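You operate a simulated robot arm through the tools that you are given. There is no shell and no other tool. Be economical: measure what you need, move in short steps, check, and stop when the job is done.

You are at the controls of a simulated robot arm. One attempt, no reset.

JOB
Run the green canister on press two, then the red one.
Fine: one at a time in an orange dock, started by the orange feed key; the next goes in once the amber lamp is out.
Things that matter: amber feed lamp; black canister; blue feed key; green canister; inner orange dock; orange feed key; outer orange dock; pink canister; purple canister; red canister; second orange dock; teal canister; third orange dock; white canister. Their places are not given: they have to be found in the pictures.

It is judged by the outcome, as a careful person would: the job done as asked, and still so three seconds after it is handed in. It fails if anything else is knocked over, pushed out of place, dropped, spilled or broken.

ROBOT AND FRAMES
A 7-joint arm with a two-finger parallel gripper, fixed in place. Base frame: the origin is at the foot of the arm, x ahead of it, y to its left, z up; the work surface is at about z = 88. Readings come in cm, rad, newtons and seconds.
With the tool pointing down near the work surface it reaches from about 30 to 70 cm from the base axis. Its first joint turns from -1.152 to 1.152 rad. Payload 1.57 kg.
The tool frame sits at the grasp point between the pads (the TCP): z along the fingers, y along the line on which they close. The tips reach 3 cm beyond it. The gripper opens to 11 cm. The fingers are 2.4 cm wide and 1.2 cm thick; the gripper's body (4.8 by 11.2 cm) begins 7.8 cm behind the TCP.
Orientation is told as [roll, pitch, yaw] about the base's x, y, z axes, in that order, counted from this pose: with the fingers straight down and closing along the base's y, the tool's x points along the base's -x, its y along +y and its z along -z.

CONTROLS
- The arm moves only by the tool move_arm. Its argument "commands" is a list of rows, each a list of 3 entries, a list of its own where there are three numbers: the shift along the base's x, y, z in units of 500 mm (1.0 is 500 mm), then the turn, a rotation vector about the base's x, y, z in units of 90 degrees (1.0 is 90 degrees), then the finger opening in cm, from 0 to 11. In form: [[[dx, dy, dz], [wx, wy, wz], grip], ...]. A call has 1 to 20 rows; each row is the pose to reach, as a shift and turn from the pose commanded when the call began. A call with a number of a shift or a turn outside -1 to 1 is refused whole. A row lasts 0.2 s, in which the tool goes at most 5 cm and 0.15 rad; a call with a longer step from one row to the next is refused whole, and so is a gripper value outside its range. Where a pose cannot be reached the arm comes as near as it can. A force on the tool above 90 N (or 10 N above the force at the start of the call, whichever is more), or a blocked arm, ends the call early, and 0.2 s more pass. Each finger travels about 10.8 cm/s and halts on what it meets, pressing with about 29 N; the grip force reading is that of the motor and also rises with nothing between the fingers. The clock runs only during rows and for 0.2 s after the last one: add rows that repeat a pose to give the fingers time. The reply holds the time, the measured pose of the TCP, the force on the tool along the base axes, the opening and the grip force, in the units named above and with some noise, with the torque about the TCP (base axes, N m) and any sound that the robot's microphone picked up.
- Cameras (640 x 400 px; columns grow to the right, rows downward): "scene" is fixed at [11.65, -36.84, 141.9]; the picture's right is [1.00, -0.08, 0.00], its down [-0.04, -0.44, -0.90] and it looks along [0.08, 0.89, -0.45] (base axes); focal length 325 px, centre (320, 200). "wrist" rides on the gripper at [7, 1.6, -14.1] in the tool frame; the picture's right is [-0.23, 0.97, 0.00], its down [-0.86, -0.20, -0.48] and it looks along [-0.47, -0.11, 0.88] (tool axes); focal length 222 px, centre (320, 200).
- get_image(camera): a new picture of that camera. No time passes.
- locate(camera, pixels): for up to 12 pixels [column, row] of the newest picture of that camera ("zoom" is the newest enlarged one), the place [x, y, z] in the base frame of the surface seen there, good to about 0.2 cm. No time passes.
- close_up(camera, box): a new picture of the part [left, top, right, bottom] of that camera's present view, enlarged. No time passes.
- close_job(): hands the job in; it is judged then, once.

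Keep the steps short. Do not move on a guess: measure, check each grasp and each placing, and mend mistakes. In all there are 80 turns and 38 pictures (those below and enlarged ones count). Leave the gripper open and the arm clear of the work at the hand-in unless told otherwise, and finish with a single line.

The tools are called after "Request:" as name(argument=value, ...) on one line, values as JSON. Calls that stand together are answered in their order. move_arm: Moves the arm, as the interface text tells. Its arguments: {"type":"object","properties":{"commands":{"type":"array"}},"required":["commands"]} The other tools are called the same way: get_image (camera) takes a picture; locate (camera, pixels) gives the place of the surface under pixels of a picture; close_up (camera, box) takes an enlarged picture of a part of a camera's view; close_job () hands the job in.

At the start:

```text
time_s: 0.0
eef_pos: [36.95, 14.35, 128.18]
ee_rot: [-0.001, 0.0, 0.0]
ft_force: [-0.2, -0.5, 0.9]
wrist_torque: [0.04, -0.03, -0.01]
finger_gap: 11.0
finger_force: 0.0
```

scene: 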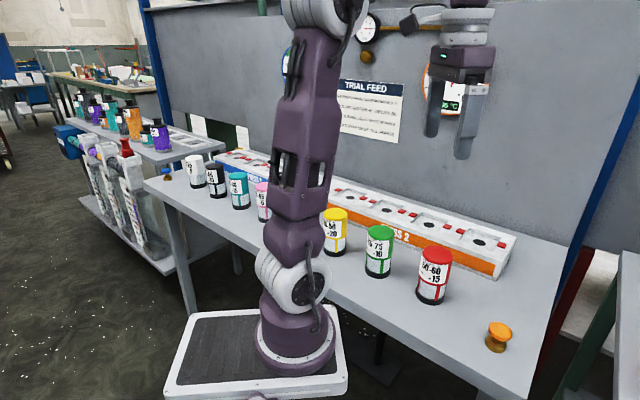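
wrist: 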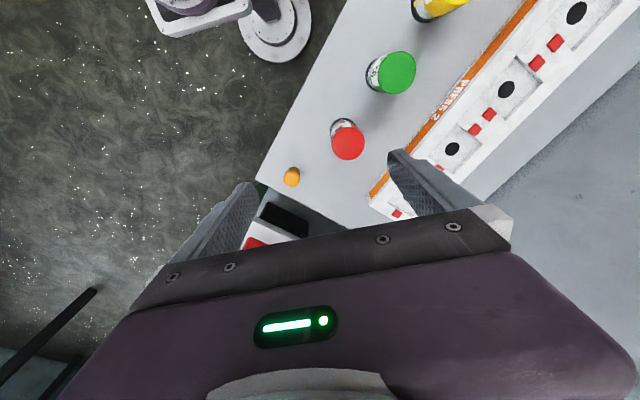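

I see the canisters in a row, an orange-faced press 2 and a notice "TRIAL FEED". I'll enlarge the notice and the press area.

Request:
close_up(camera="scene", box=[325, 70, 415, 150])

Request:
close_up(camera="scene", box=[310, 170, 550, 360])

```text
5.00 times, centred on (370, 110) of scene
```

zoom: 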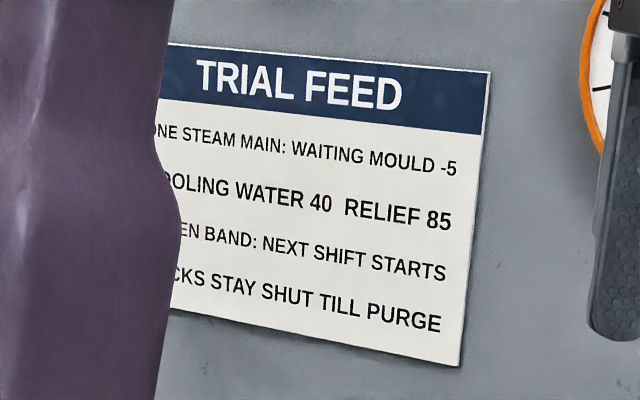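

```text
2.11 times, centred on (430, 265) of scene
```

zoom: 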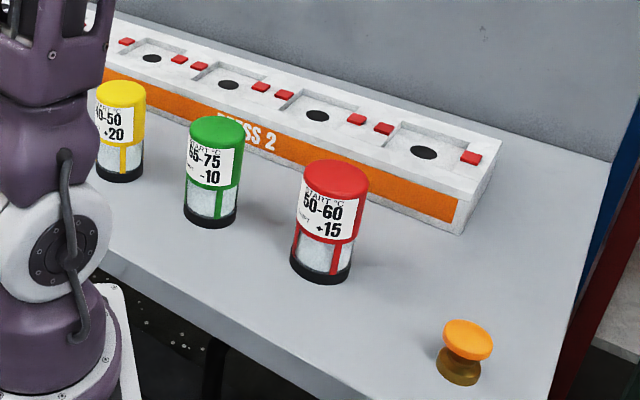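

The canisters carry start temperature ranges. I need the gauges, labels and the full notice. Enlarging labels and the gauges first.

Request:
close_up(camera="scene", box=[320, 200, 460, 310])

Request:
close_up(camera="scene", box=[350, 0, 510, 130])

Request:
close_up(camera="scene", box=[150, 130, 280, 240])

```text
3.64 times, centred on (390, 255) of scene
```

zoom: 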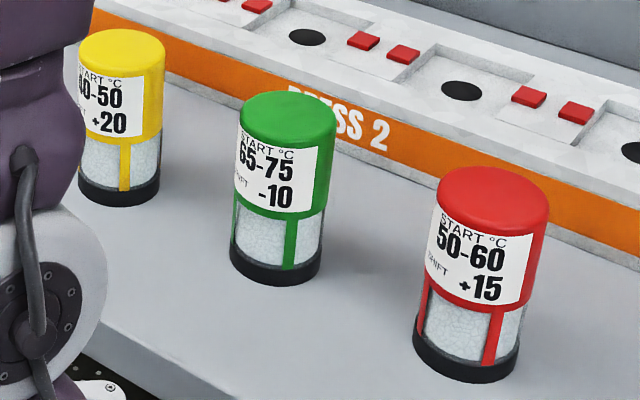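

```text
3.08 times, centred on (430, 65) of scene
```

zoom: 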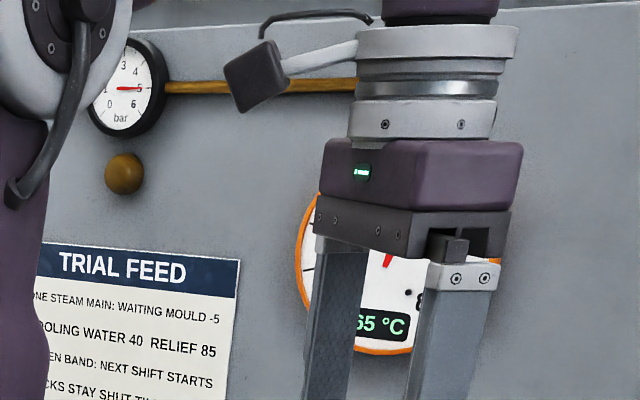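

```text
3.64 times, centred on (215, 185) of scene
```

zoom: 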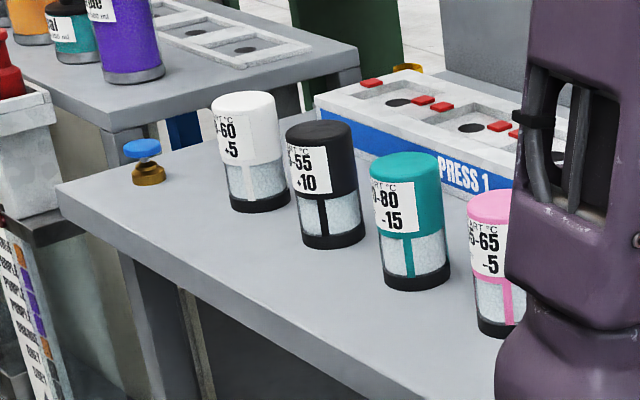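

Press 2 shows 65 °C, green wants 65–75 (−10 → 55), red wants 50–60: order works. Now I measure the canisters, docks and key in the scene picture.

Request:
get_image(camera="scene")

Request:
locate(camera="scene", pixels=[[380, 232], [370, 231], [391, 231], [378, 274], [435, 255], [422, 253], [449, 253], [500, 328], [479, 242], [429, 225], [386, 210], [350, 198]])

Request:
locate(camera="scene", pixels=[[497, 350], [510, 244], [463, 239], [445, 226], [497, 244], [479, 233], [516, 238], [482, 272], [337, 213], [366, 55], [432, 298], [380, 244]])

```text
30 pictures are left
```

scene: 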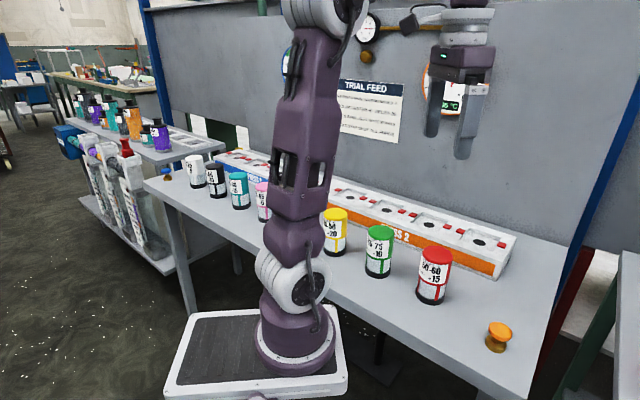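

```text
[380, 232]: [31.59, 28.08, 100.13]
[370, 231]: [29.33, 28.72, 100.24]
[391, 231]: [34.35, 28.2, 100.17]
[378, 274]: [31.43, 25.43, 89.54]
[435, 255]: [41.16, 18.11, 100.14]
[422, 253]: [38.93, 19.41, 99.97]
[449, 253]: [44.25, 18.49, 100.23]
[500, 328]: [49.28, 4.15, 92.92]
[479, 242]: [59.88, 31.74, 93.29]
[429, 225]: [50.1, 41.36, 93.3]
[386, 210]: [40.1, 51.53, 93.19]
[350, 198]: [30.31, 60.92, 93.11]
```

```text
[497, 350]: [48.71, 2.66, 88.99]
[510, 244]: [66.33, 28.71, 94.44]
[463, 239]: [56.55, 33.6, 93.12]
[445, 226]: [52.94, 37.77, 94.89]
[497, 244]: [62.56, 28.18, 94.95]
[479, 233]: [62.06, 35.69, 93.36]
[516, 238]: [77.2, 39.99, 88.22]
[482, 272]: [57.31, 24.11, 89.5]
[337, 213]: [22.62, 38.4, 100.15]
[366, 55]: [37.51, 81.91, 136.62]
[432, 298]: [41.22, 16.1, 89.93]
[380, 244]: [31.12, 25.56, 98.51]
```

Green canister is near (31.8, 28.4), top z≈100.2; red near (41.6, 18.7); docks run from (59.9, 31.7) to (30.3, 60.9), floor z≈93.2; key (49.3, 4.0), top z≈93. I go above the green one with the fingers turned 45° (closing along the row).

Request:
move_arm(commands=[[[-0.013, 0.035, 0], [0, 0, 0.0625], 11], [[-0.026, 0.07, 0], [0, 0, 0.125], 11], [[-0.039, 0.105, -0.03], [0, 0, 0.1875], 11], [[-0.052, 0.14, -0.06], [0, 0, 0.25], 11], [[-0.064, 0.17, -0.1], [0, 0, 0.3125], 11], [[-0.078, 0.21, -0.13], [0, 0, 0.375], 11], [[-0.09, 0.245, -0.16], [0, 0, 0.4375], 11], [[-0.103, 0.281, -0.19], [0, 0, 0.5], 11], [[-0.103, 0.281, -0.19], [0, 0, 0.5], 11]])

Request:
get_image(camera="wrist")

Request:
get_image(camera="scene")

```text
time_s: 2.0
eef_pos: [31.75, 28.35, 118.9]
ee_rot: [0.002, 0.001, 0.786]
ft_force: [0.1, 0.7, 0.7]
wrist_torque: [0.01, 0.0, 0.0]
finger_gap: 11.02
finger_force: 0.0
```

```text
29 pictures are left
```

wrist: 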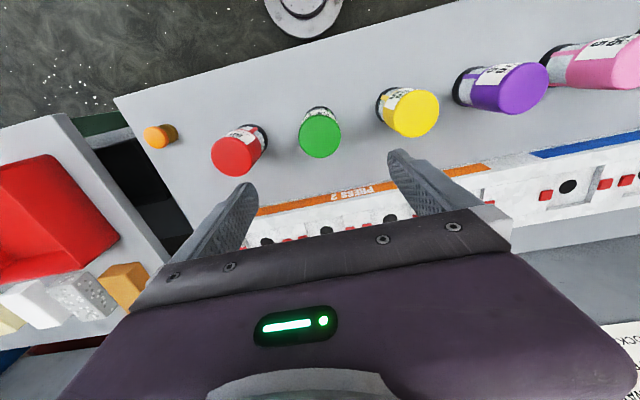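

```text
28 pictures are left
```

scene: 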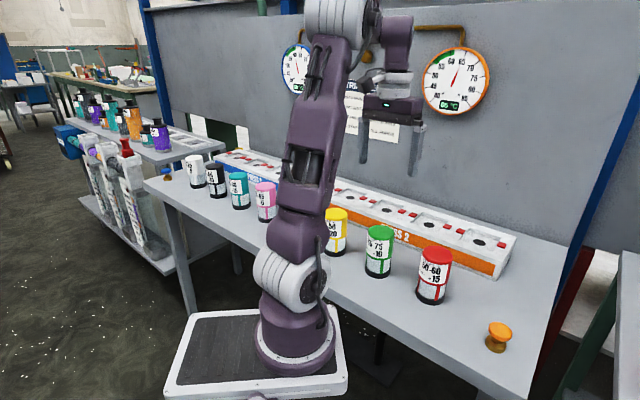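

Both gauges are visible now. I enlarge them, and measure the green top at wrist (320,137) and red top (231,157).

Request:
close_up(camera="scene", box=[420, 40, 500, 120])

Request:
close_up(camera="scene", box=[270, 20, 400, 100])

Request:
locate(camera="wrist", pixels=[[301, 136], [339, 134], [320, 118], [320, 157], [213, 158], [251, 158], [231, 140], [231, 175], [320, 231], [353, 228], [267, 242], [391, 218]])

```text
5.00 times, centred on (460, 80) of scene
```

zoom: 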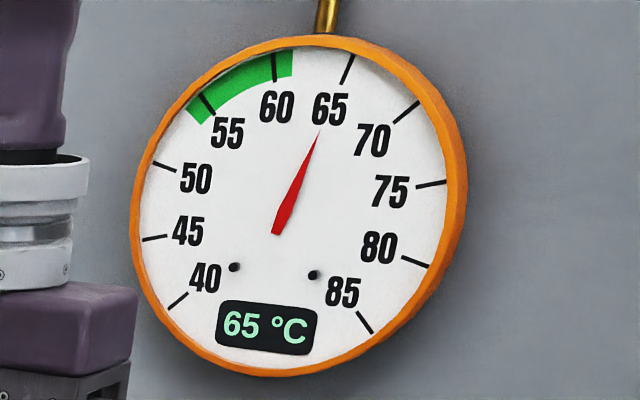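

```text
4.92 times, centred on (335, 60) of scene
```

zoom: 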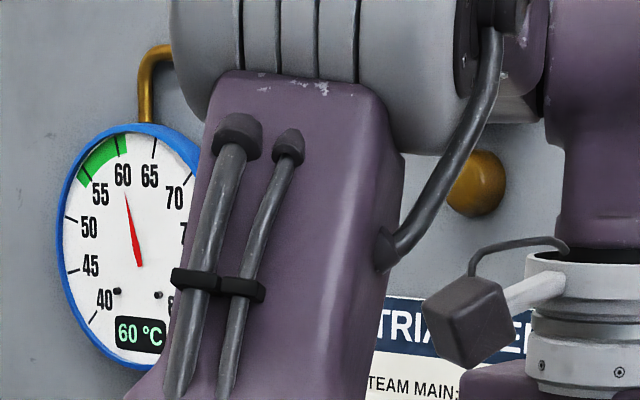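

```text
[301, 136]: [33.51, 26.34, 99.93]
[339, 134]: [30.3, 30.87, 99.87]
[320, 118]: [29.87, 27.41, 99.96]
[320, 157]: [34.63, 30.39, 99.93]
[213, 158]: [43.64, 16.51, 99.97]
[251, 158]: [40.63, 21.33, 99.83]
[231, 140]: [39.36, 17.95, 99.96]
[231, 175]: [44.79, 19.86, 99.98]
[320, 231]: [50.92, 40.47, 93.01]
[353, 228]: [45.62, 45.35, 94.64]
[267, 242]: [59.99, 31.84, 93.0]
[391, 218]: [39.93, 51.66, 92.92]
```

Press 2 reads 65 °C, press 1 60 °C. Green centre is (32.0, 28.7), tops z 99.9. I descend to TCP z≈96 and close.

Request:
move_arm(commands=[[[0.004, 0.006, -0.08], [0, 0, 0], 11], [[0.004, 0.006, -0.16], [0, 0, 0], 11], [[0.004, 0.006, -0.24], [0, 0, 0], 11], [[0.004, 0.006, -0.32], [0, 0, 0], 11], [[0.004, 0.006, -0.38], [0, 0, 0], 11], [[0.004, 0.006, -0.42], [0, 0, 0], 11], [[0.004, 0.006, -0.454], [0, 0, 0], 11], [[0.004, 0.006, -0.454], [0, 0, 0], 11], [[0.004, 0.006, -0.454], [0, 0, 0], 8], [[0.004, 0.006, -0.454], [0, 0, 0], 6.5], [[0.004, 0.006, -0.454], [0, 0, 0], 5], [[0.004, 0.006, -0.454], [0, 0, 0], 4.5], [[0.004, 0.006, -0.454], [0, 0, 0], 4.5]])

```text
time_s: 4.8
eef_pos: [32.13, 28.6, 95.99]
ee_rot: [0.001, 0.0, 0.786]
ft_force: [0.3, 1.0, 0.3]
wrist_torque: [0.0, 0.0, 0.02]
finger_gap: 6.35
finger_force: 29.1
```

Grip holds at 6.35 cm gap, 29 N. I lift 13 cm and look.

Request:
move_arm(commands=[[[0, 0, 0.03], [0, 0, 0], 4.5], [[0, 0, 0.08], [0, 0, 0], 4.5], [[0, 0, 0.15], [0, 0, 0], 4.5], [[0, 0, 0.22], [0, 0, 0], 4.5], [[0, 0, 0.27], [0, 0, 0], 4.5], [[0, 0, 0.27], [0, 0, 0], 4.5]])

Request:
close_up(camera="scene", box=[400, 190, 530, 290])

Request:
get_image(camera="wrist")

```text
time_s: 6.2
eef_pos: [32.09, 28.64, 109.49]
ee_rot: [-0.001, 0.0, 0.785]
ft_force: [0.3, 0.0, -2.8]
wrist_torque: [-0.01, -0.02, 0.04]
finger_gap: 6.34
finger_force: 28.9
```

```text
4.00 times, centred on (465, 240) of scene
```

zoom: 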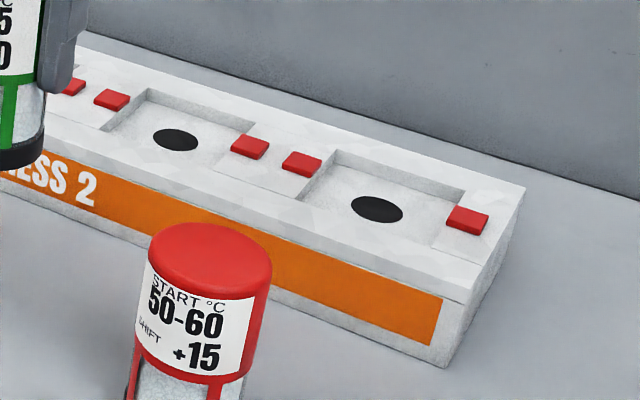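

```text
24 pictures are left
```

wrist: 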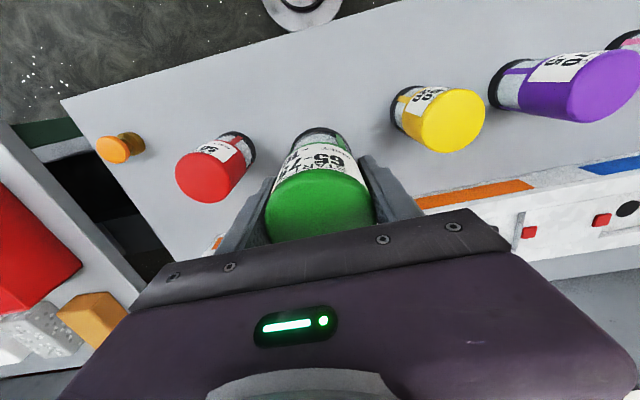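

Green is held cleanly. In the zoom I measure the docks: second hole (175,139), outer hole (377,209), and recess corners.

Request:
locate(camera="zoom", pixels=[[377, 209], [352, 206], [403, 213], [377, 197], [377, 221], [175, 139], [153, 136], [197, 143], [175, 129], [175, 151], [150, 96], [250, 126]])

Request:
locate(camera="zoom", pixels=[[108, 131], [96, 133], [206, 170], [120, 140], [234, 135], [340, 160], [462, 196], [305, 197], [290, 200], [250, 150], [110, 100], [440, 240]])

```text
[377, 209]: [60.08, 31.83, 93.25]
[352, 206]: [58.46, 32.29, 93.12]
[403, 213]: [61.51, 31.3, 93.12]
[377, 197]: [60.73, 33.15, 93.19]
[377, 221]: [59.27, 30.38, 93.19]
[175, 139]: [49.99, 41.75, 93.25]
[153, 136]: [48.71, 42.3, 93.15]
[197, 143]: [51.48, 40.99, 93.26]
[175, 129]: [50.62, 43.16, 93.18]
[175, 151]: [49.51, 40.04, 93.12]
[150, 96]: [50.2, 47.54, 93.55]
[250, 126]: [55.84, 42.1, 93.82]
```

```text
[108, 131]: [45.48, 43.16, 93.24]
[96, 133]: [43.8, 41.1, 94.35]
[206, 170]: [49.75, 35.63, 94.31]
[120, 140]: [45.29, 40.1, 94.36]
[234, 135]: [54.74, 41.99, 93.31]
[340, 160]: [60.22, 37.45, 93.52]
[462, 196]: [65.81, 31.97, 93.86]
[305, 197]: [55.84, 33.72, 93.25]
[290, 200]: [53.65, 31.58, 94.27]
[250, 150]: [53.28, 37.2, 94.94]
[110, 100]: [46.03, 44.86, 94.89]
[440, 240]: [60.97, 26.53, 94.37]
```

Second dock centre is (50.05, 41.7), recess ~7.8 cm square, 1.2 cm deep. I carry the canister above it.

Request:
move_arm(commands=[[[0.04, 0.029, 0.01], [0, 0, 0], 4.5], [[0.1, 0.072, 0.02], [0, 0, 0], 4.5], [[0.16, 0.115, 0.02], [0, 0, 0], 4.5], [[0.22, 0.158, 0.02], [0, 0, 0], 4.5], [[0.28, 0.202, 0.02], [0, 0, 0], 4.5], [[0.33, 0.238, 0.01], [0, 0, 0], 4.5], [[0.361, 0.26, 0], [0, 0, 0], 4.5], [[0.361, 0.26, 0], [0, 0, 0], 4.5], [[0.361, 0.26, 0], [0, 0, 0], 4.5]])

Request:
close_up(camera="scene", box=[360, 130, 520, 270])

```text
time_s: 8.2
eef_pos: [48.91, 39.61, 109.2]
ee_rot: [0.0, 0.001, 0.786]
ft_force: [0.5, 0.3, -2.4]
wrist_torque: [-0.03, 0.02, 0.01]
finger_gap: 6.35
finger_force: 28.8
out of reach, approached as far as the arm can: row 6, 7, 8, 9
```

```text
2.86 times, centred on (440, 200) of scene
```

zoom: 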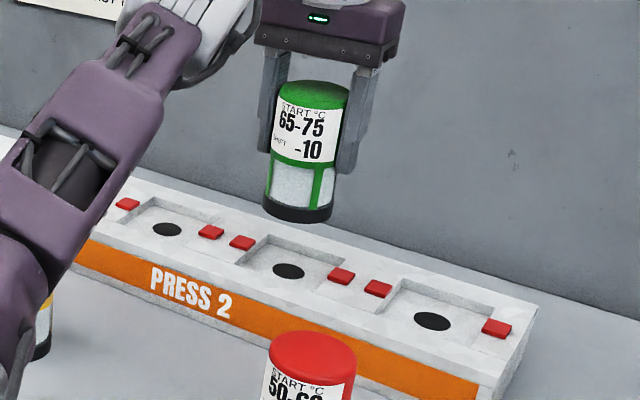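

At this height the arm falls ~2 cm short (48.9, 39.6). Reach should grow lower down; canister bottom is at ≈101, deck at 95. I lower 4 cm and see where it ends.

Request:
move_arm(commands=[[[0, 0, -0.03], [0, 0, 0], 4.5], [[0, 0, -0.06], [0, 0, 0], 4.5], [[0, 0, -0.08], [0, 0, 0], 4.5], [[0, 0, -0.08], [0, 0, 0], 4.5]])

```text
time_s: 9.2
eef_pos: [48.88, 39.82, 105.33]
ee_rot: [0.001, 0.0, 0.785]
ft_force: [-0.3, 0.8, -2.5]
wrist_torque: [0.01, 0.0, 0.03]
finger_gap: 6.34
finger_force: 28.6
```

No reach complaint now. Shift (+1.15, +1.9) cm towards the dock centre at this height.

Request:
move_arm(commands=[[[0.012, 0.019, 0], [0, 0, 0], 4.5], [[0.023, 0.038, 0], [0, 0, 0], 4.5], [[0.023, 0.038, 0], [0, 0, 0], 4.5]])

```text
time_s: 10.0
eef_pos: [49.34, 40.79, 105.33]
ee_rot: [-0.001, 0.0, 0.786]
ft_force: [0.3, -0.4, -3.2]
wrist_torque: [-0.03, 0.01, 0.01]
finger_gap: 6.33
finger_force: 28.6
out of reach, approached as far as the arm can: row 2, 3
```

Short by 1.1 cm still; reach grows ~0.28 cm per cm lowered. I descend diagonally to z≈103.6 (bottom ≈95.6, above the red blocks), aiming at the centre.

Request:
move_arm(commands=[[[0, 0, -0.018], [0, 0, 0], 4.5], [[0.004, 0.006, -0.034], [0, 0, 0], 4.5], [[0.008, 0.01, -0.034], [0, 0, 0], 4.5], [[0.008, 0.01, -0.034], [0, 0, 0], 4.5]])

Request:
close_up(camera="scene", box=[360, 150, 500, 260])

```text
time_s: 11.0
eef_pos: [49.79, 41.12, 103.64]
ee_rot: [-0.001, 0.0, 0.785]
ft_force: [0.4, 0.6, -2.7]
wrist_torque: [0.01, 0.0, 0.01]
finger_gap: 6.36
finger_force: 28.7
```

```text
3.64 times, centred on (430, 205) of scene
```

zoom: 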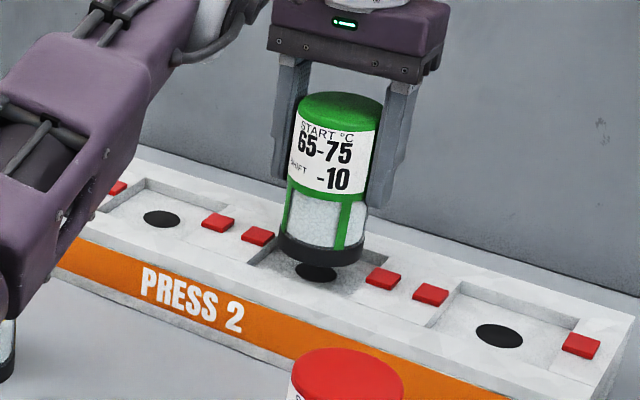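

Now at (49.79, 41.12, 103.64), 0.6 cm off and within recess clearance. Continue diagonally down to z≈101.6.

Request:
move_arm(commands=[[[0.002, 0.004, -0.01], [0, 0, 0], 4.5], [[0.004, 0.007, -0.02], [0, 0, 0], 4.5], [[0.005, 0.009, -0.03], [0, 0, 0], 4.5], [[0.005, 0.01, -0.04], [0, 0, 0], 4.5], [[0.005, 0.01, -0.04], [0, 0, 0], 4.5]])

```text
time_s: 12.2
eef_pos: [49.93, 41.59, 101.59]
ee_rot: [0.001, 0.001, 0.785]
ft_force: [-0.3, 0.5, -1.6]
wrist_torque: [0.02, -0.04, -0.01]
finger_gap: 6.35
finger_force: 28.9
```

Position (49.93, 41.59, 101.59), no contact yet. Lower in 2 mm steps and watch the force.

Request:
move_arm(commands=[[[0, 0, -0.004], [0, 0, 0], 4.5], [[0, 0, -0.008], [0, 0, 0], 4.5], [[0, 0, -0.008], [0, 0, 0], 4.5]])

Request:
close_up(camera="scene", box=[360, 150, 500, 260])

```text
time_s: 13.0
eef_pos: [49.94, 41.63, 101.14]
ee_rot: [-0.001, -0.001, 0.785]
ft_force: [-0.6, -0.1, -2.6]
wrist_torque: [0.02, -0.02, 0.01]
finger_gap: 6.32
finger_force: 28.6
```

```text
3.64 times, centred on (430, 205) of scene
```

zoom: 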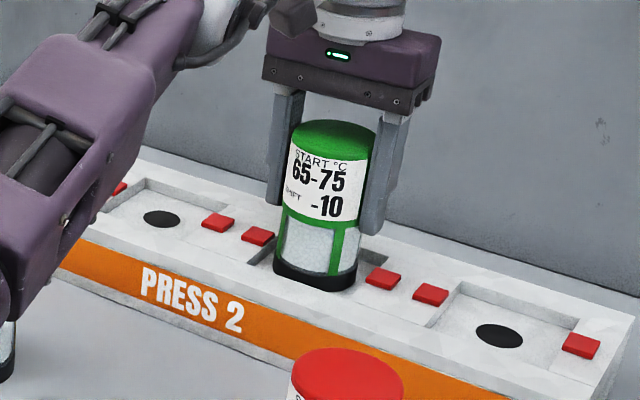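

In the recess; still carrying weight (−2.6 N). A little lower until contact.

Request:
move_arm(commands=[[[0, 0, -0.003], [0, 0, 0], 4.5], [[0, 0, -0.006], [0, 0, 0], 4.5], [[0, 0, -0.006], [0, 0, 0], 4.5]])

```text
time_s: 13.8
eef_pos: [49.79, 41.46, 101.01]
ee_rot: [-0.002, -0.002, 0.785]
ft_force: [-4.4, -3.1, 13.8]
wrist_torque: [-0.12, 0.33, 0.05]
finger_gap: 6.32
finger_force: 29.5
```

Contact (+13.8 N): seated. I open the fingers and rise.

Request:
move_arm(commands=[[[0, 0, 0], [0, 0, 0], 6.5], [[0, 0, 0], [0, 0, 0], 8], [[0, 0, 0], [0, 0, 0], 10], [[0, 0, 0], [0, 0, 0], 10], [[-0.005, -0.005, 0.05], [0, 0, 0], 10], [[-0.02, -0.02, 0.13], [0, 0, 0], 10], [[-0.04, -0.04, 0.21], [0, 0, 0], 10], [[-0.06, -0.06, 0.29], [0, 0, 0], 10], [[-0.06, -0.06, 0.29], [0, 0, 0], 10]])

Request:
get_image(camera="scene")

```text
time_s: 15.8
eef_pos: [46.9, 38.49, 115.35]
ee_rot: [-0.001, -0.002, 0.783]
ft_force: [-0.3, 0.5, -0.1]
wrist_torque: [-0.03, 0.01, 0.03]
finger_gap: 10.0
finger_force: 0.0
```

```text
20 pictures are left
```

scene: 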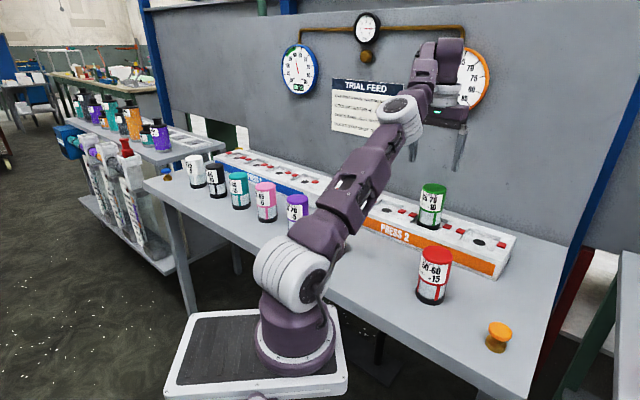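

Green stands in the second dock, released. Next, move with closed fingers over the orange key (~49.2, 4.0), at z≈108 for a look.

Request:
move_arm(commands=[[[0.006, -0.07, 0], [0, 0, 0], 8], [[0.012, -0.155, 0], [0, 0, 0], 6], [[0.018, -0.24, 0], [0, 0, 0], 4], [[0.024, -0.325, 0], [0, 0, 0], 2], [[0.03, -0.41, 0], [0, 0, 0], 0], [[0.036, -0.495, 0], [0, 0, 0], 0], [[0.04, -0.58, -0.03], [0, 0, 0], 0], [[0.043, -0.65, -0.08], [0, 0, 0], 0], [[0.046, -0.69, -0.14], [0, 0, 0], 0], [[0.046, -0.69, -0.14], [0, 0, 0], 0]])

Request:
get_image(camera="wrist")

Request:
get_image(camera="scene")

Request:
locate(camera="scene", pixels=[[500, 323], [500, 335], [489, 328], [510, 330], [435, 185], [434, 190]])

```text
time_s: 18.0
eef_pos: [49.28, 4.02, 108.5]
ee_rot: [0.0, -0.001, 0.787]
ft_force: [0.8, 0.5, -0.4]
wrist_torque: [-0.02, -0.01, -0.02]
finger_gap: 0.0
finger_force: 21.2
```

```text
19 pictures are left
```

wrist: 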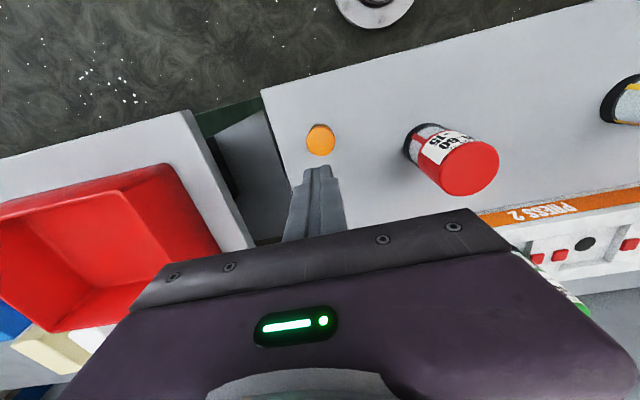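

```text
18 pictures are left
```

scene: 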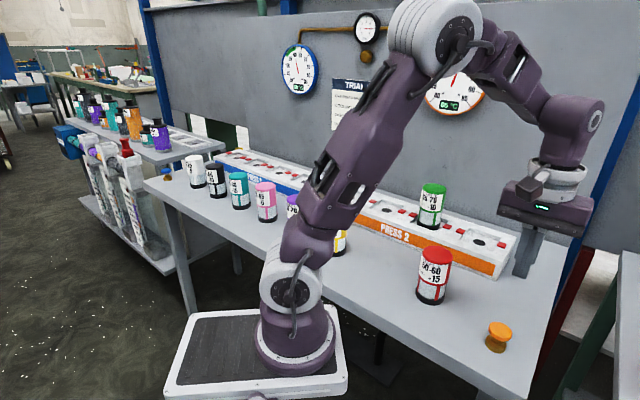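

```text
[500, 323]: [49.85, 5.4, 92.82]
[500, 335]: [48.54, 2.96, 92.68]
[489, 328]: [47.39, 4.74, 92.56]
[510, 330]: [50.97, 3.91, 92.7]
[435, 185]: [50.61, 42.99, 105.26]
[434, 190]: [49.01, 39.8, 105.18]
```

Key centre (49.2, 4.2), top 92.7. Press 2 gauge check before pressing; then lower the closed tips to just above the key.

Request:
close_up(camera="scene", box=[340, 0, 500, 125])

Request:
move_arm(commands=[[[-0.001, 0.003, -0.08], [0, 0, 0], 0], [[-0.001, 0.003, -0.15], [0, 0, 0], 0], [[-0.001, 0.003, -0.21], [0, 0, 0], 0], [[-0.001, 0.003, -0.235], [0, 0, 0], 0], [[-0.001, 0.003, -0.235], [0, 0, 0], 0]])

```text
3.20 times, centred on (420, 62) of scene
```

zoom: 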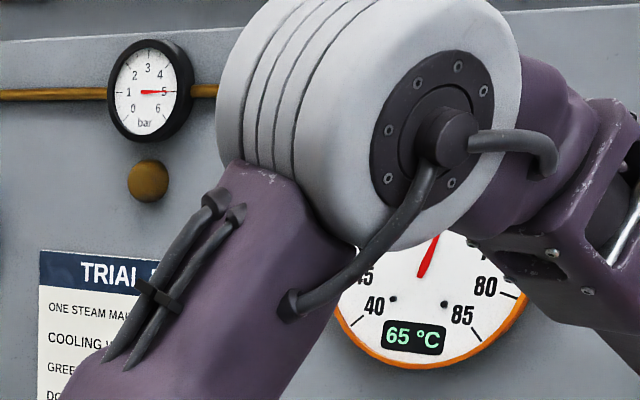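

```text
time_s: 19.2
eef_pos: [49.14, 4.17, 96.62]
ee_rot: [0.0, -0.001, 0.786]
ft_force: [0.2, 0.5, 0.0]
wrist_torque: [0.03, 0.02, -0.01]
finger_gap: 0.0
finger_force: 21.0
```

Still 65 °C, lamp dark. Tips ≈0.9 cm above the key. Press down gently in steps, then come back up.

Request:
move_arm(commands=[[[0, 0, -0.012], [0, 0, 0], 0], [[0, 0, -0.02], [0, 0, 0], 0], [[0, 0, -0.026], [0, 0, 0], 0], [[0, 0, -0.032], [0, 0, 0], 0]])

```text
time_s: 20.2
eef_pos: [49.1, 4.25, 94.87]
ee_rot: [0.0, 0.0, 0.785]
ft_force: [-1.6, -2.2, 4.3]
wrist_torque: [-0.04, 0.02, -0.05]
finger_gap: 0.0
finger_force: 21.5
heard: click
```

A click was heard. Rise 8 cm and look at the lamp and gauge.

Request:
move_arm(commands=[[[0, 0, 0.06], [0, 0, 0], 0], [[0, 0, 0.12], [0, 0, 0], 0], [[0, 0, 0.18], [0, 0, 0], 0]])

Request:
get_image(camera="scene")

Request:
close_up(camera="scene", box=[340, 0, 500, 125])

```text
time_s: 21.0
eef_pos: [49.0, 4.22, 104.14]
ee_rot: [0.0, -0.002, 0.786]
ft_force: [-0.6, 0.3, -0.1]
wrist_torque: [0.02, -0.01, 0.02]
finger_gap: 0.0
finger_force: 21.5
```

```text
16 pictures are left
```

scene: 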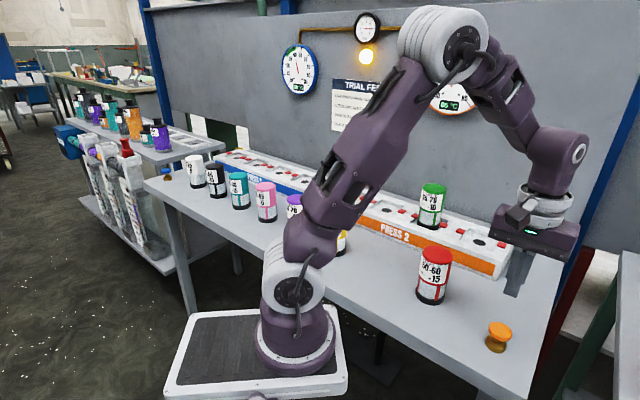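

```text
3.20 times, centred on (420, 62) of scene
```

zoom: 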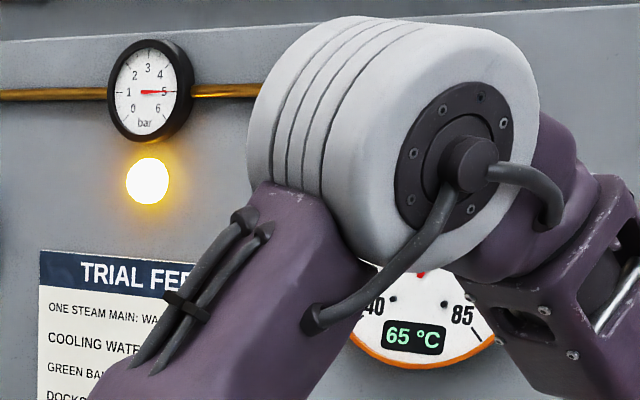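

Amber lamp is lit, feed running. Meanwhile I move above the red canister (42.1, 18.9), going up first and opening, and then read the state.

Request:
move_arm(commands=[[[0, 0, 0.08], [0, 0, 0], 0], [[-0.01, 0.02, 0.16], [0, 0, 0], 2], [[-0.04, 0.08, 0.2], [0, 0, 0], 4], [[-0.07, 0.15, 0.2], [0, 0, 0], 6], [[-0.1, 0.21, 0.2], [0, 0, 0], 8], [[-0.125, 0.27, 0.2], [0, 0, 0], 11], [[-0.14, 0.294, 0.2], [0, 0, 0], 11], [[-0.14, 0.294, 0.2], [0, 0, 0], 11], [[-0.14, 0.294, 0.2], [0, 0, 0], 11], [[-0.14, 0.294, 0.2], [0, 0, 0], 11]])

Request:
get_image(camera="wrist")

Request:
get_image(camera="scene")

```text
time_s: 23.2
eef_pos: [42.11, 19.05, 113.99]
ee_rot: [0.0, -0.001, 0.786]
ft_force: [-0.6, -0.1, -0.4]
wrist_torque: [0.01, -0.01, 0.02]
finger_gap: 10.96
finger_force: 0.1
```

```text
14 pictures are left
```

wrist: 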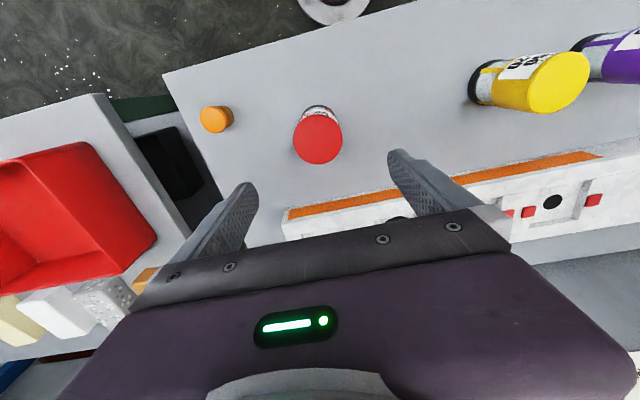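

```text
13 pictures are left
```

scene: 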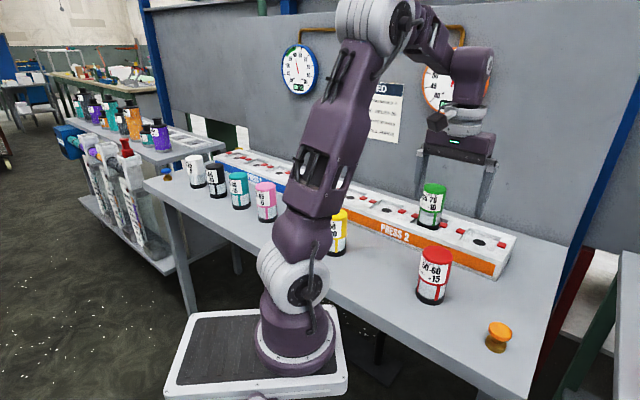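

Measure the red top in the wrist view at (318,140).

Request:
locate(camera="wrist", pixels=[[295, 138], [341, 138], [318, 117], [318, 163], [318, 140]])

```text
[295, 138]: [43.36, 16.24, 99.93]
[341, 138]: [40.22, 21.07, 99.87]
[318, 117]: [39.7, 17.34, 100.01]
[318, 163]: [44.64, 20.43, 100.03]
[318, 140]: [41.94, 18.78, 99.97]
```

Red centre (42.0, 18.8). Descend to z≈96 and close on it.

Request:
move_arm(commands=[[[-0.002, -0.004, -0.08], [0, 0, 0], 11], [[-0.002, -0.004, -0.16], [0, 0, 0], 11], [[-0.002, -0.004, -0.24], [0, 0, 0], 11], [[-0.002, -0.004, -0.31], [0, 0, 0], 11], [[-0.002, -0.004, -0.36], [0, 0, 0], 11], [[-0.002, -0.004, -0.36], [0, 0, 0], 11], [[-0.002, -0.004, -0.36], [0, 0, 0], 8], [[-0.002, -0.004, -0.36], [0, 0, 0], 6.5], [[-0.002, -0.004, -0.36], [0, 0, 0], 5], [[-0.002, -0.004, -0.36], [0, 0, 0], 4.5], [[-0.002, -0.004, -0.36], [0, 0, 0], 4.5]])

```text
time_s: 25.6
eef_pos: [41.96, 18.71, 95.71]
ee_rot: [0.002, 0.0, 0.784]
ft_force: [-0.9, -0.6, -0.5]
wrist_torque: [-0.01, 0.02, -0.01]
finger_gap: 6.35
finger_force: 29.1
```

Gripped at 6.35 cm. Lift it clear and check the lamp.

Request:
move_arm(commands=[[[0, 0, 0.04], [0, 0, 0], 4.5], [[0, 0, 0.12], [0, 0, 0], 4.5], [[0, 0, 0.2], [0, 0, 0], 4.5], [[0, 0, 0.28], [0, 0, 0], 4.5], [[0, 0, 0.28], [0, 0, 0], 4.5]])

Request:
get_image(camera="scene")

```text
time_s: 26.8
eef_pos: [42.07, 18.84, 110.39]
ee_rot: [0.001, 0.002, 0.786]
ft_force: [0.0, 1.0, -2.1]
wrist_torque: [0.01, 0.04, 0.0]
finger_gap: 6.36
finger_force: 29.3
```

```text
12 pictures are left
```

scene: 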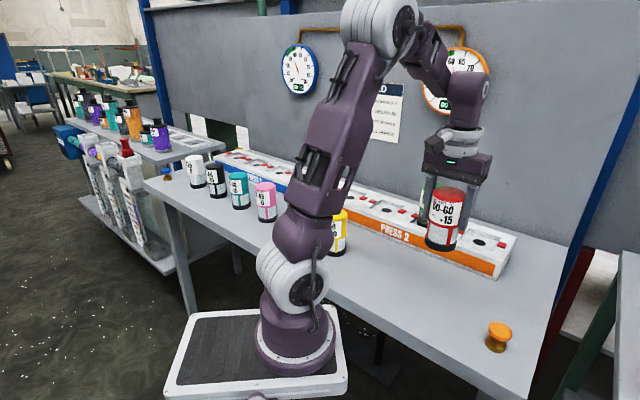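

The lamp is hidden by the arm. I swing to (35, 34), still in front of the press, and look again.

Request:
move_arm(commands=[[[-0.03, 0.06, 0], [0, 0, 0], 4.5], [[-0.06, 0.13, 0], [0, 0, 0], 4.5], [[-0.09, 0.2, 0], [0, 0, 0], 4.5], [[-0.12, 0.26, 0], [0, 0, 0], 4.5], [[-0.14, 0.304, 0], [0, 0, 0], 4.5], [[-0.14, 0.304, 0], [0, 0, 0], 4.5]])

Request:
get_image(camera="scene")

```text
time_s: 28.2
eef_pos: [35.17, 33.78, 110.04]
ee_rot: [0.0, 0.0, 0.787]
ft_force: [-0.3, -0.2, -2.0]
wrist_torque: [-0.01, -0.01, -0.02]
finger_gap: 6.37
finger_force: 28.7
```

```text
11 pictures are left
```

scene: 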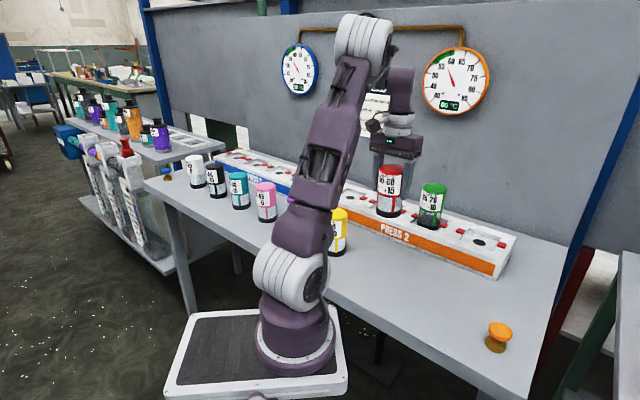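

Request:
close_up(camera="scene", box=[420, 40, 500, 120])

```text
5.00 times, centred on (460, 80) of scene
```

zoom: 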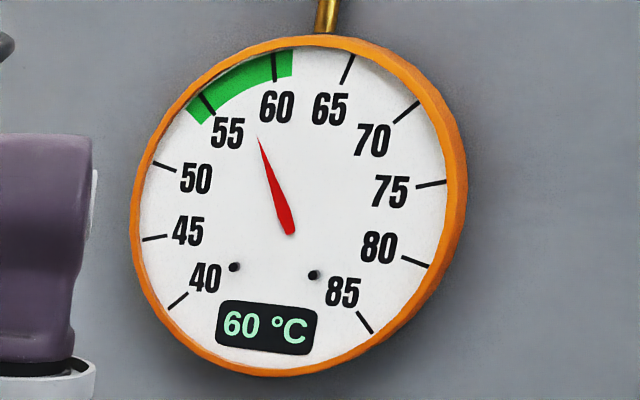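

Press 2 is on its way from 65 to 55, so still running. I go to a waiting point in front of and above the third dock (37.5, 47), not inserting, and let time pass.

Request:
move_arm(commands=[[[0.008, 0.04, 0], [0, 0, 0], 4.5], [[0.02, 0.1, 0], [0, 0, 0], 4.5], [[0.035, 0.17, 0], [0, 0, 0], 4.5], [[0.045, 0.225, 0], [0, 0, 0], 4.5], [[0.05, 0.262, 0], [0, 0, 0], 4.5], [[0.05, 0.262, 0], [0, 0, 0], 4.5], [[0.05, 0.262, 0], [0, 0, 0], 4.5], [[0.05, 0.262, 0], [0, 0, 0], 4.5], [[0.05, 0.262, 0], [0, 0, 0], 4.5], [[0.05, 0.262, 0], [0, 0, 0], 4.5], [[0.05, 0.262, 0], [0, 0, 0], 4.5], [[0.05, 0.262, 0], [0, 0, 0], 4.5], [[0.05, 0.262, 0], [0, 0, 0], 4.5], [[0.05, 0.262, 0], [0, 0, 0], 4.5], [[0.05, 0.262, 0], [0, 0, 0], 4.5], [[0.05, 0.262, 0], [0, 0, 0], 4.5], [[0.05, 0.262, 0], [0, 0, 0], 4.5], [[0.05, 0.262, 0], [0, 0, 0], 4.5], [[0.05, 0.262, 0], [0, 0, 0], 4.5], [[0.05, 0.262, 0], [0, 0, 0], 4.5]])

Request:
get_image(camera="scene")

```text
time_s: 32.4
eef_pos: [37.63, 46.96, 110.04]
ee_rot: [-0.001, 0.001, 0.785]
ft_force: [-0.4, -0.6, -2.3]
wrist_torque: [0.0, 0.01, -0.01]
finger_gap: 6.34
finger_force: 29.3
```

```text
9 pictures are left
```

scene: 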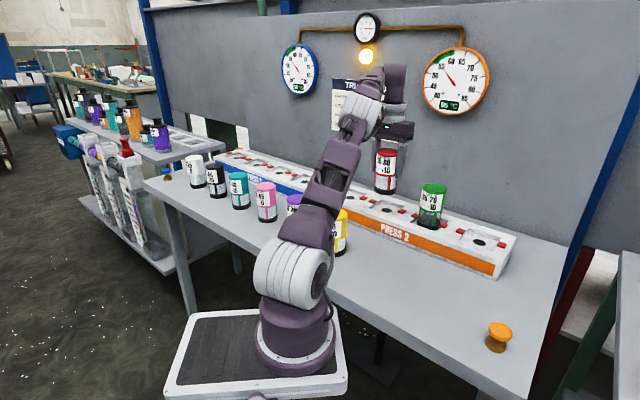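

Lamp still lit at (366,55). Wait more.

Request:
move_arm(commands=[[[0, 0, 0], [0, 0, 0], 4.5], [[0, 0, 0], [0, 0, 0], 4.5], [[0, 0, 0], [0, 0, 0], 4.5], [[0, 0, 0], [0, 0, 0], 4.5], [[0, 0, 0], [0, 0, 0], 4.5], [[0, 0, 0], [0, 0, 0], 4.5], [[0, 0, 0], [0, 0, 0], 4.5], [[0, 0, 0], [0, 0, 0], 4.5], [[0, 0, 0], [0, 0, 0], 4.5], [[0, 0, 0], [0, 0, 0], 4.5], [[0, 0, 0], [0, 0, 0], 4.5], [[0, 0, 0], [0, 0, 0], 4.5], [[0, 0, 0], [0, 0, 0], 4.5], [[0, 0, 0], [0, 0, 0], 4.5], [[0, 0, 0], [0, 0, 0], 4.5], [[0, 0, 0], [0, 0, 0], 4.5], [[0, 0, 0], [0, 0, 0], 4.5], [[0, 0, 0], [0, 0, 0], 4.5], [[0, 0, 0], [0, 0, 0], 4.5], [[0, 0, 0], [0, 0, 0], 4.5]])

Request:
close_up(camera="scene", box=[340, 20, 500, 120])

```text
time_s: 36.6
eef_pos: [37.73, 46.99, 109.88]
ee_rot: [-0.001, 0.001, 0.786]
ft_force: [0.0, 0.2, -2.3]
wrist_torque: [0.03, 0.01, 0.02]
finger_gap: 6.35
finger_force: 28.9
```

```text
4.00 times, centred on (420, 70) of scene
```

zoom: 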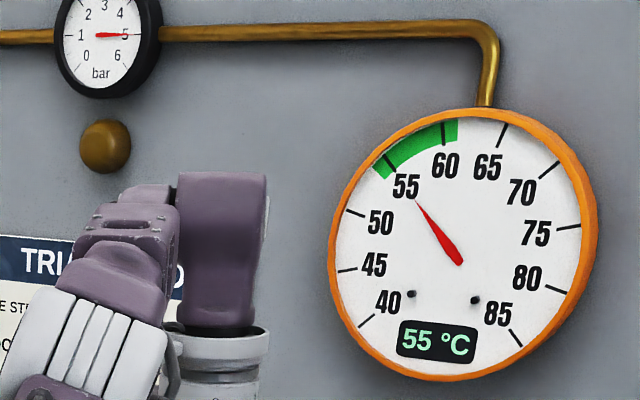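

Lamp is out and press 2 reads 55 °C, within red's 50–60. Lower to z≈104.3 and shift to (39.3, 50.5).

Request:
move_arm(commands=[[[0, 0, -0.05], [0, 0, 0], 4.5], [[0, 0, -0.1], [0, 0, 0], 4.5], [[0.01, 0.02, -0.112], [0, 0, 0], 4.5], [[0.022, 0.046, -0.112], [0, 0, 0], 4.5], [[0.032, 0.07, -0.112], [0, 0, 0], 4.5], [[0.032, 0.07, -0.112], [0, 0, 0], 4.5]])

```text
time_s: 38.0
eef_pos: [38.45, 49.29, 104.32]
ee_rot: [0.001, 0.001, 0.786]
ft_force: [-0.1, 0.2, -2.1]
wrist_torque: [-0.07, 0.01, 0.0]
finger_gap: 6.35
finger_force: 29.0
out of reach, approached as far as the arm can: row 4, 5, 6
```

Reach ends earlier here (short by 2.8 cm). I test whether a bit more wrist yaw helps: turn +0.2 rad and ask for (+0.8, +1.2) cm at the same height.

Request:
move_arm(commands=[[[0, 0, 0], [0, 0, 0.065], 4.5], [[0, 0, 0], [0, 0, 0.13], 4.5], [[0.016, 0.024, 0], [0, 0, 0.13], 4.5], [[0.016, 0.024, 0], [0, 0, 0.13], 4.5]])

```text
time_s: 39.0
eef_pos: [38.72, 49.42, 104.29]
ee_rot: [0.0, 0.0, 0.989]
ft_force: [-0.3, -0.1, -1.8]
wrist_torque: [-0.02, 0.02, -0.04]
finger_gap: 6.35
finger_force: 29.2
out of reach, approached as far as the arm can: row 3, 4
```

Yaw isn't the limit. I tilt the tool 0.1 rad about the closing axis (tips outward), which also carries the canister's foot outward, then ask for (+0.6, +0.9) cm.

Request:
move_arm(commands=[[[0, 0, 0], [0.027, -0.018, 0], 4.5], [[0, 0, 0], [0.053, -0.035, 0], 4.5], [[0.006, 0.009, 0], [0.053, -0.035, 0], 4.5], [[0.012, 0.018, 0], [0.053, -0.035, 0], 4.5], [[0.012, 0.018, 0], [0.053, -0.035, 0], 4.5]])

```text
time_s: 40.2
eef_pos: [39.5, 50.35, 104.32]
ee_rot: [0.0, -0.099, 0.99]
ft_force: [-0.6, 0.3, -1.6]
wrist_torque: [0.01, 0.01, -0.02]
finger_gap: 6.36
finger_force: 29.1
out of reach, approached as far as the arm can: row 1
```

Tilt works: foot centre now ≈(39.9, 51.0). Check the view before lowering.

Request:
move_arm(commands=[[[0.001, 0.006, -0.008], [0, 0, 0], 4.5], [[0.002, 0.012, -0.014], [0, 0, 0], 4.5], [[0.002, 0.012, -0.014], [0, 0, 0], 4.5]])

Request:
close_up(camera="scene", box=[325, 140, 455, 240])

```text
time_s: 41.0
eef_pos: [39.5, 51.09, 103.66]
ee_rot: [-0.001, -0.099, 0.988]
ft_force: [0.4, 0.0, -2.6]
wrist_torque: [0.0, 0.0, 0.0]
finger_gap: 6.37
finger_force: 29.0
```

```text
4.00 times, centred on (390, 190) of scene
```

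zoom: 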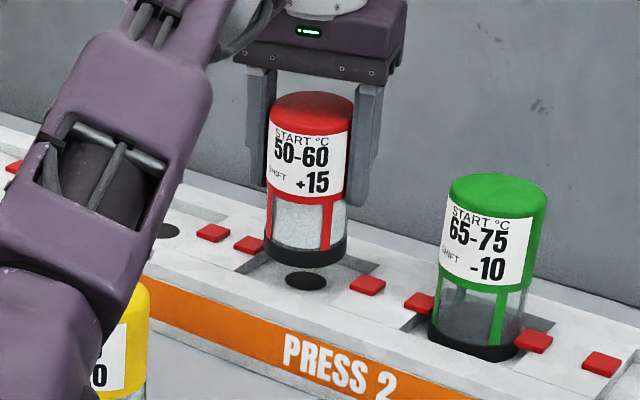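

Green is emptied and locked; red's foot hangs over the third dock at ≈(39.9, 51.7). Lower 2.1 cm.

Request:
move_arm(commands=[[[0.001, 0, -0.014], [0, 0, 0], 4.5], [[0.001, 0, -0.028], [0, 0, 0], 4.5], [[0.001, 0, -0.042], [0, 0, 0], 4.5], [[0.001, 0, -0.042], [0, 0, 0], 4.5]])

Request:
close_up(camera="scene", box=[325, 140, 455, 240])

```text
time_s: 42.0
eef_pos: [39.6, 51.04, 101.54]
ee_rot: [0.001, -0.101, 0.988]
ft_force: [0.1, -0.8, -2.1]
wrist_torque: [0.01, -0.01, 0.03]
finger_gap: 6.36
finger_force: 28.8
```

```text
4.00 times, centred on (390, 190) of scene
```

zoom: 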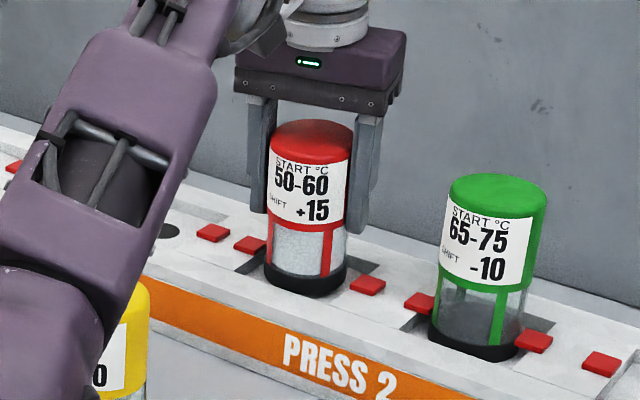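

It is inside the recess. Lower in small steps to contact.

Request:
move_arm(commands=[[[0, 0, -0.004], [0, 0, 0], 4.5], [[0, 0, -0.008], [0, 0, 0], 4.5], [[0, 0, -0.012], [0, 0, 0], 4.5], [[0, 0, -0.012], [0, 0, 0], 4.5]])

```text
time_s: 43.0
eef_pos: [39.55, 50.95, 101.0]
ee_rot: [-0.002, -0.103, 0.988]
ft_force: [0.3, -1.2, 13.1]
wrist_torque: [-0.36, 0.2, 0.01]
finger_gap: 6.34
finger_force: 28.6
```

Contact (13 N). Open gradually, then withdraw up and inward.

Request:
move_arm(commands=[[[0, 0, 0], [0, 0, 0], 6.4], [[0, 0, 0], [0, 0, 0], 6.7], [[0, 0, 0], [0, 0, 0], 7.5], [[0, 0, 0], [0, 0, 0], 9], [[0, 0, 0], [0, 0, 0], 10], [[0, 0, 0], [0, 0, 0], 10], [[-0.004, -0.006, 0.06], [0, 0, 0], 10], [[-0.012, -0.016, 0.13], [0, 0, 0], 10], [[-0.03, -0.04, 0.2], [0, 0, 0], 10], [[-0.05, -0.065, 0.28], [0, 0, 0], 10], [[-0.05, -0.065, 0.28], [0, 0, 0], 10]])

Request:
close_up(camera="scene", box=[325, 140, 455, 240])

```text
time_s: 45.4
eef_pos: [36.75, 47.43, 114.8]
ee_rot: [0.0, -0.1, 0.988]
ft_force: [0.6, -0.3, -0.7]
wrist_torque: [0.01, 0.02, 0.0]
finger_gap: 9.99
finger_force: 0.1
```

```text
4.00 times, centred on (390, 190) of scene
```

zoom: 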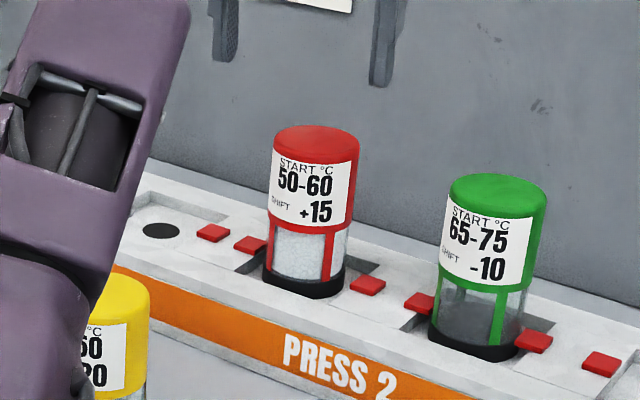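

Red stands upright. Check its centre against the dock (40.05, 51.6).

Request:
locate(camera="zoom", pixels=[[276, 140], [354, 145], [316, 128], [314, 160], [488, 178], [486, 210], [450, 190], [544, 200]])

```text
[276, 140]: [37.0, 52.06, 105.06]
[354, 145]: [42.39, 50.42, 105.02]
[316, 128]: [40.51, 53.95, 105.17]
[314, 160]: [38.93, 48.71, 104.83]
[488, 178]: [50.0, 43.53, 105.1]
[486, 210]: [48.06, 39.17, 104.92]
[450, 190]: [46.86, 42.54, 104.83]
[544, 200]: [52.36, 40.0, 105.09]
```

Red is well in the dock (within 0.4 cm, like green). Move to above the orange key, straightening the tilt and closing the fingers.

Request:
move_arm(commands=[[[0.01, -0.05, 0], [-0.018, 0.012, 0], 10], [[0.03, -0.13, 0], [-0.036, 0.024, 0], 8], [[0.055, -0.21, 0], [-0.053, 0.035, 0], 6], [[0.08, -0.29, 0], [-0.053, 0.035, 0], 4], [[0.105, -0.37, 0], [-0.053, 0.035, 0], 2], [[0.13, -0.45, 0], [-0.053, 0.035, 0], 0], [[0.155, -0.53, 0], [-0.053, 0.035, 0], 0], [[0.18, -0.61, 0], [-0.053, 0.035, 0], 0], [[0.205, -0.69, 0], [-0.053, 0.035, 0], 0], [[0.23, -0.77, -0.02], [-0.053, 0.035, 0], 0], [[0.245, -0.83, -0.07], [-0.053, 0.035, 0], 0], [[0.25, -0.865, -0.13], [-0.053, 0.035, 0], 0], [[0.25, -0.865, -0.13], [-0.053, 0.035, 0], 0]])

```text
time_s: 48.2
eef_pos: [49.53, 4.68, 108.65]
ee_rot: [0.0, -0.001, 0.99]
ft_force: [0.2, -0.4, 0.5]
wrist_torque: [0.02, 0.0, 0.0]
finger_gap: 0.0
finger_force: 21.4
```

Over the key; check lamp and gauge once before pressing, and lower to just above it.

Request:
close_up(camera="scene", box=[340, 0, 500, 125])

Request:
move_arm(commands=[[[-0.007, -0.01, -0.08], [0, 0, 0], 0], [[-0.007, -0.01, -0.15], [0, 0, 0], 0], [[-0.007, -0.01, -0.21], [0, 0, 0], 0], [[-0.007, -0.01, -0.24], [0, 0, 0], 0], [[-0.007, -0.01, -0.24], [0, 0, 0], 0]])

```text
3.20 times, centred on (420, 62) of scene
```

zoom: 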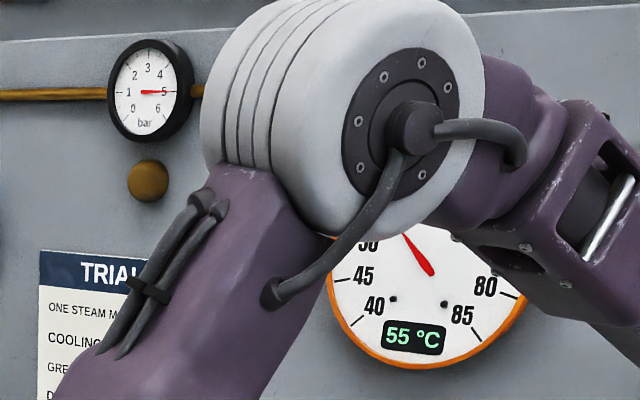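

```text
time_s: 49.4
eef_pos: [49.18, 3.94, 96.43]
ee_rot: [0.0, 0.0, 0.991]
ft_force: [-0.4, 0.5, 0.0]
wrist_torque: [0.01, 0.05, 0.02]
finger_gap: 0.0
finger_force: 21.3
```

55 °C, lamp dark. Press the key.

Request:
move_arm(commands=[[[0, 0.003, -0.012], [0, 0, 0], 0], [[0, 0.003, -0.02], [0, 0, 0], 0], [[0, 0.003, -0.026], [0, 0, 0], 0], [[0, 0.003, -0.03], [0, 0, 0], 0]])

```text
time_s: 50.4
eef_pos: [49.36, 4.04, 94.83]
ee_rot: [0.001, -0.001, 0.99]
ft_force: [-2.6, -1.3, 3.6]
wrist_torque: [-0.05, 0.1, 0.0]
finger_gap: 0.0
finger_force: 21.7
heard: click
```

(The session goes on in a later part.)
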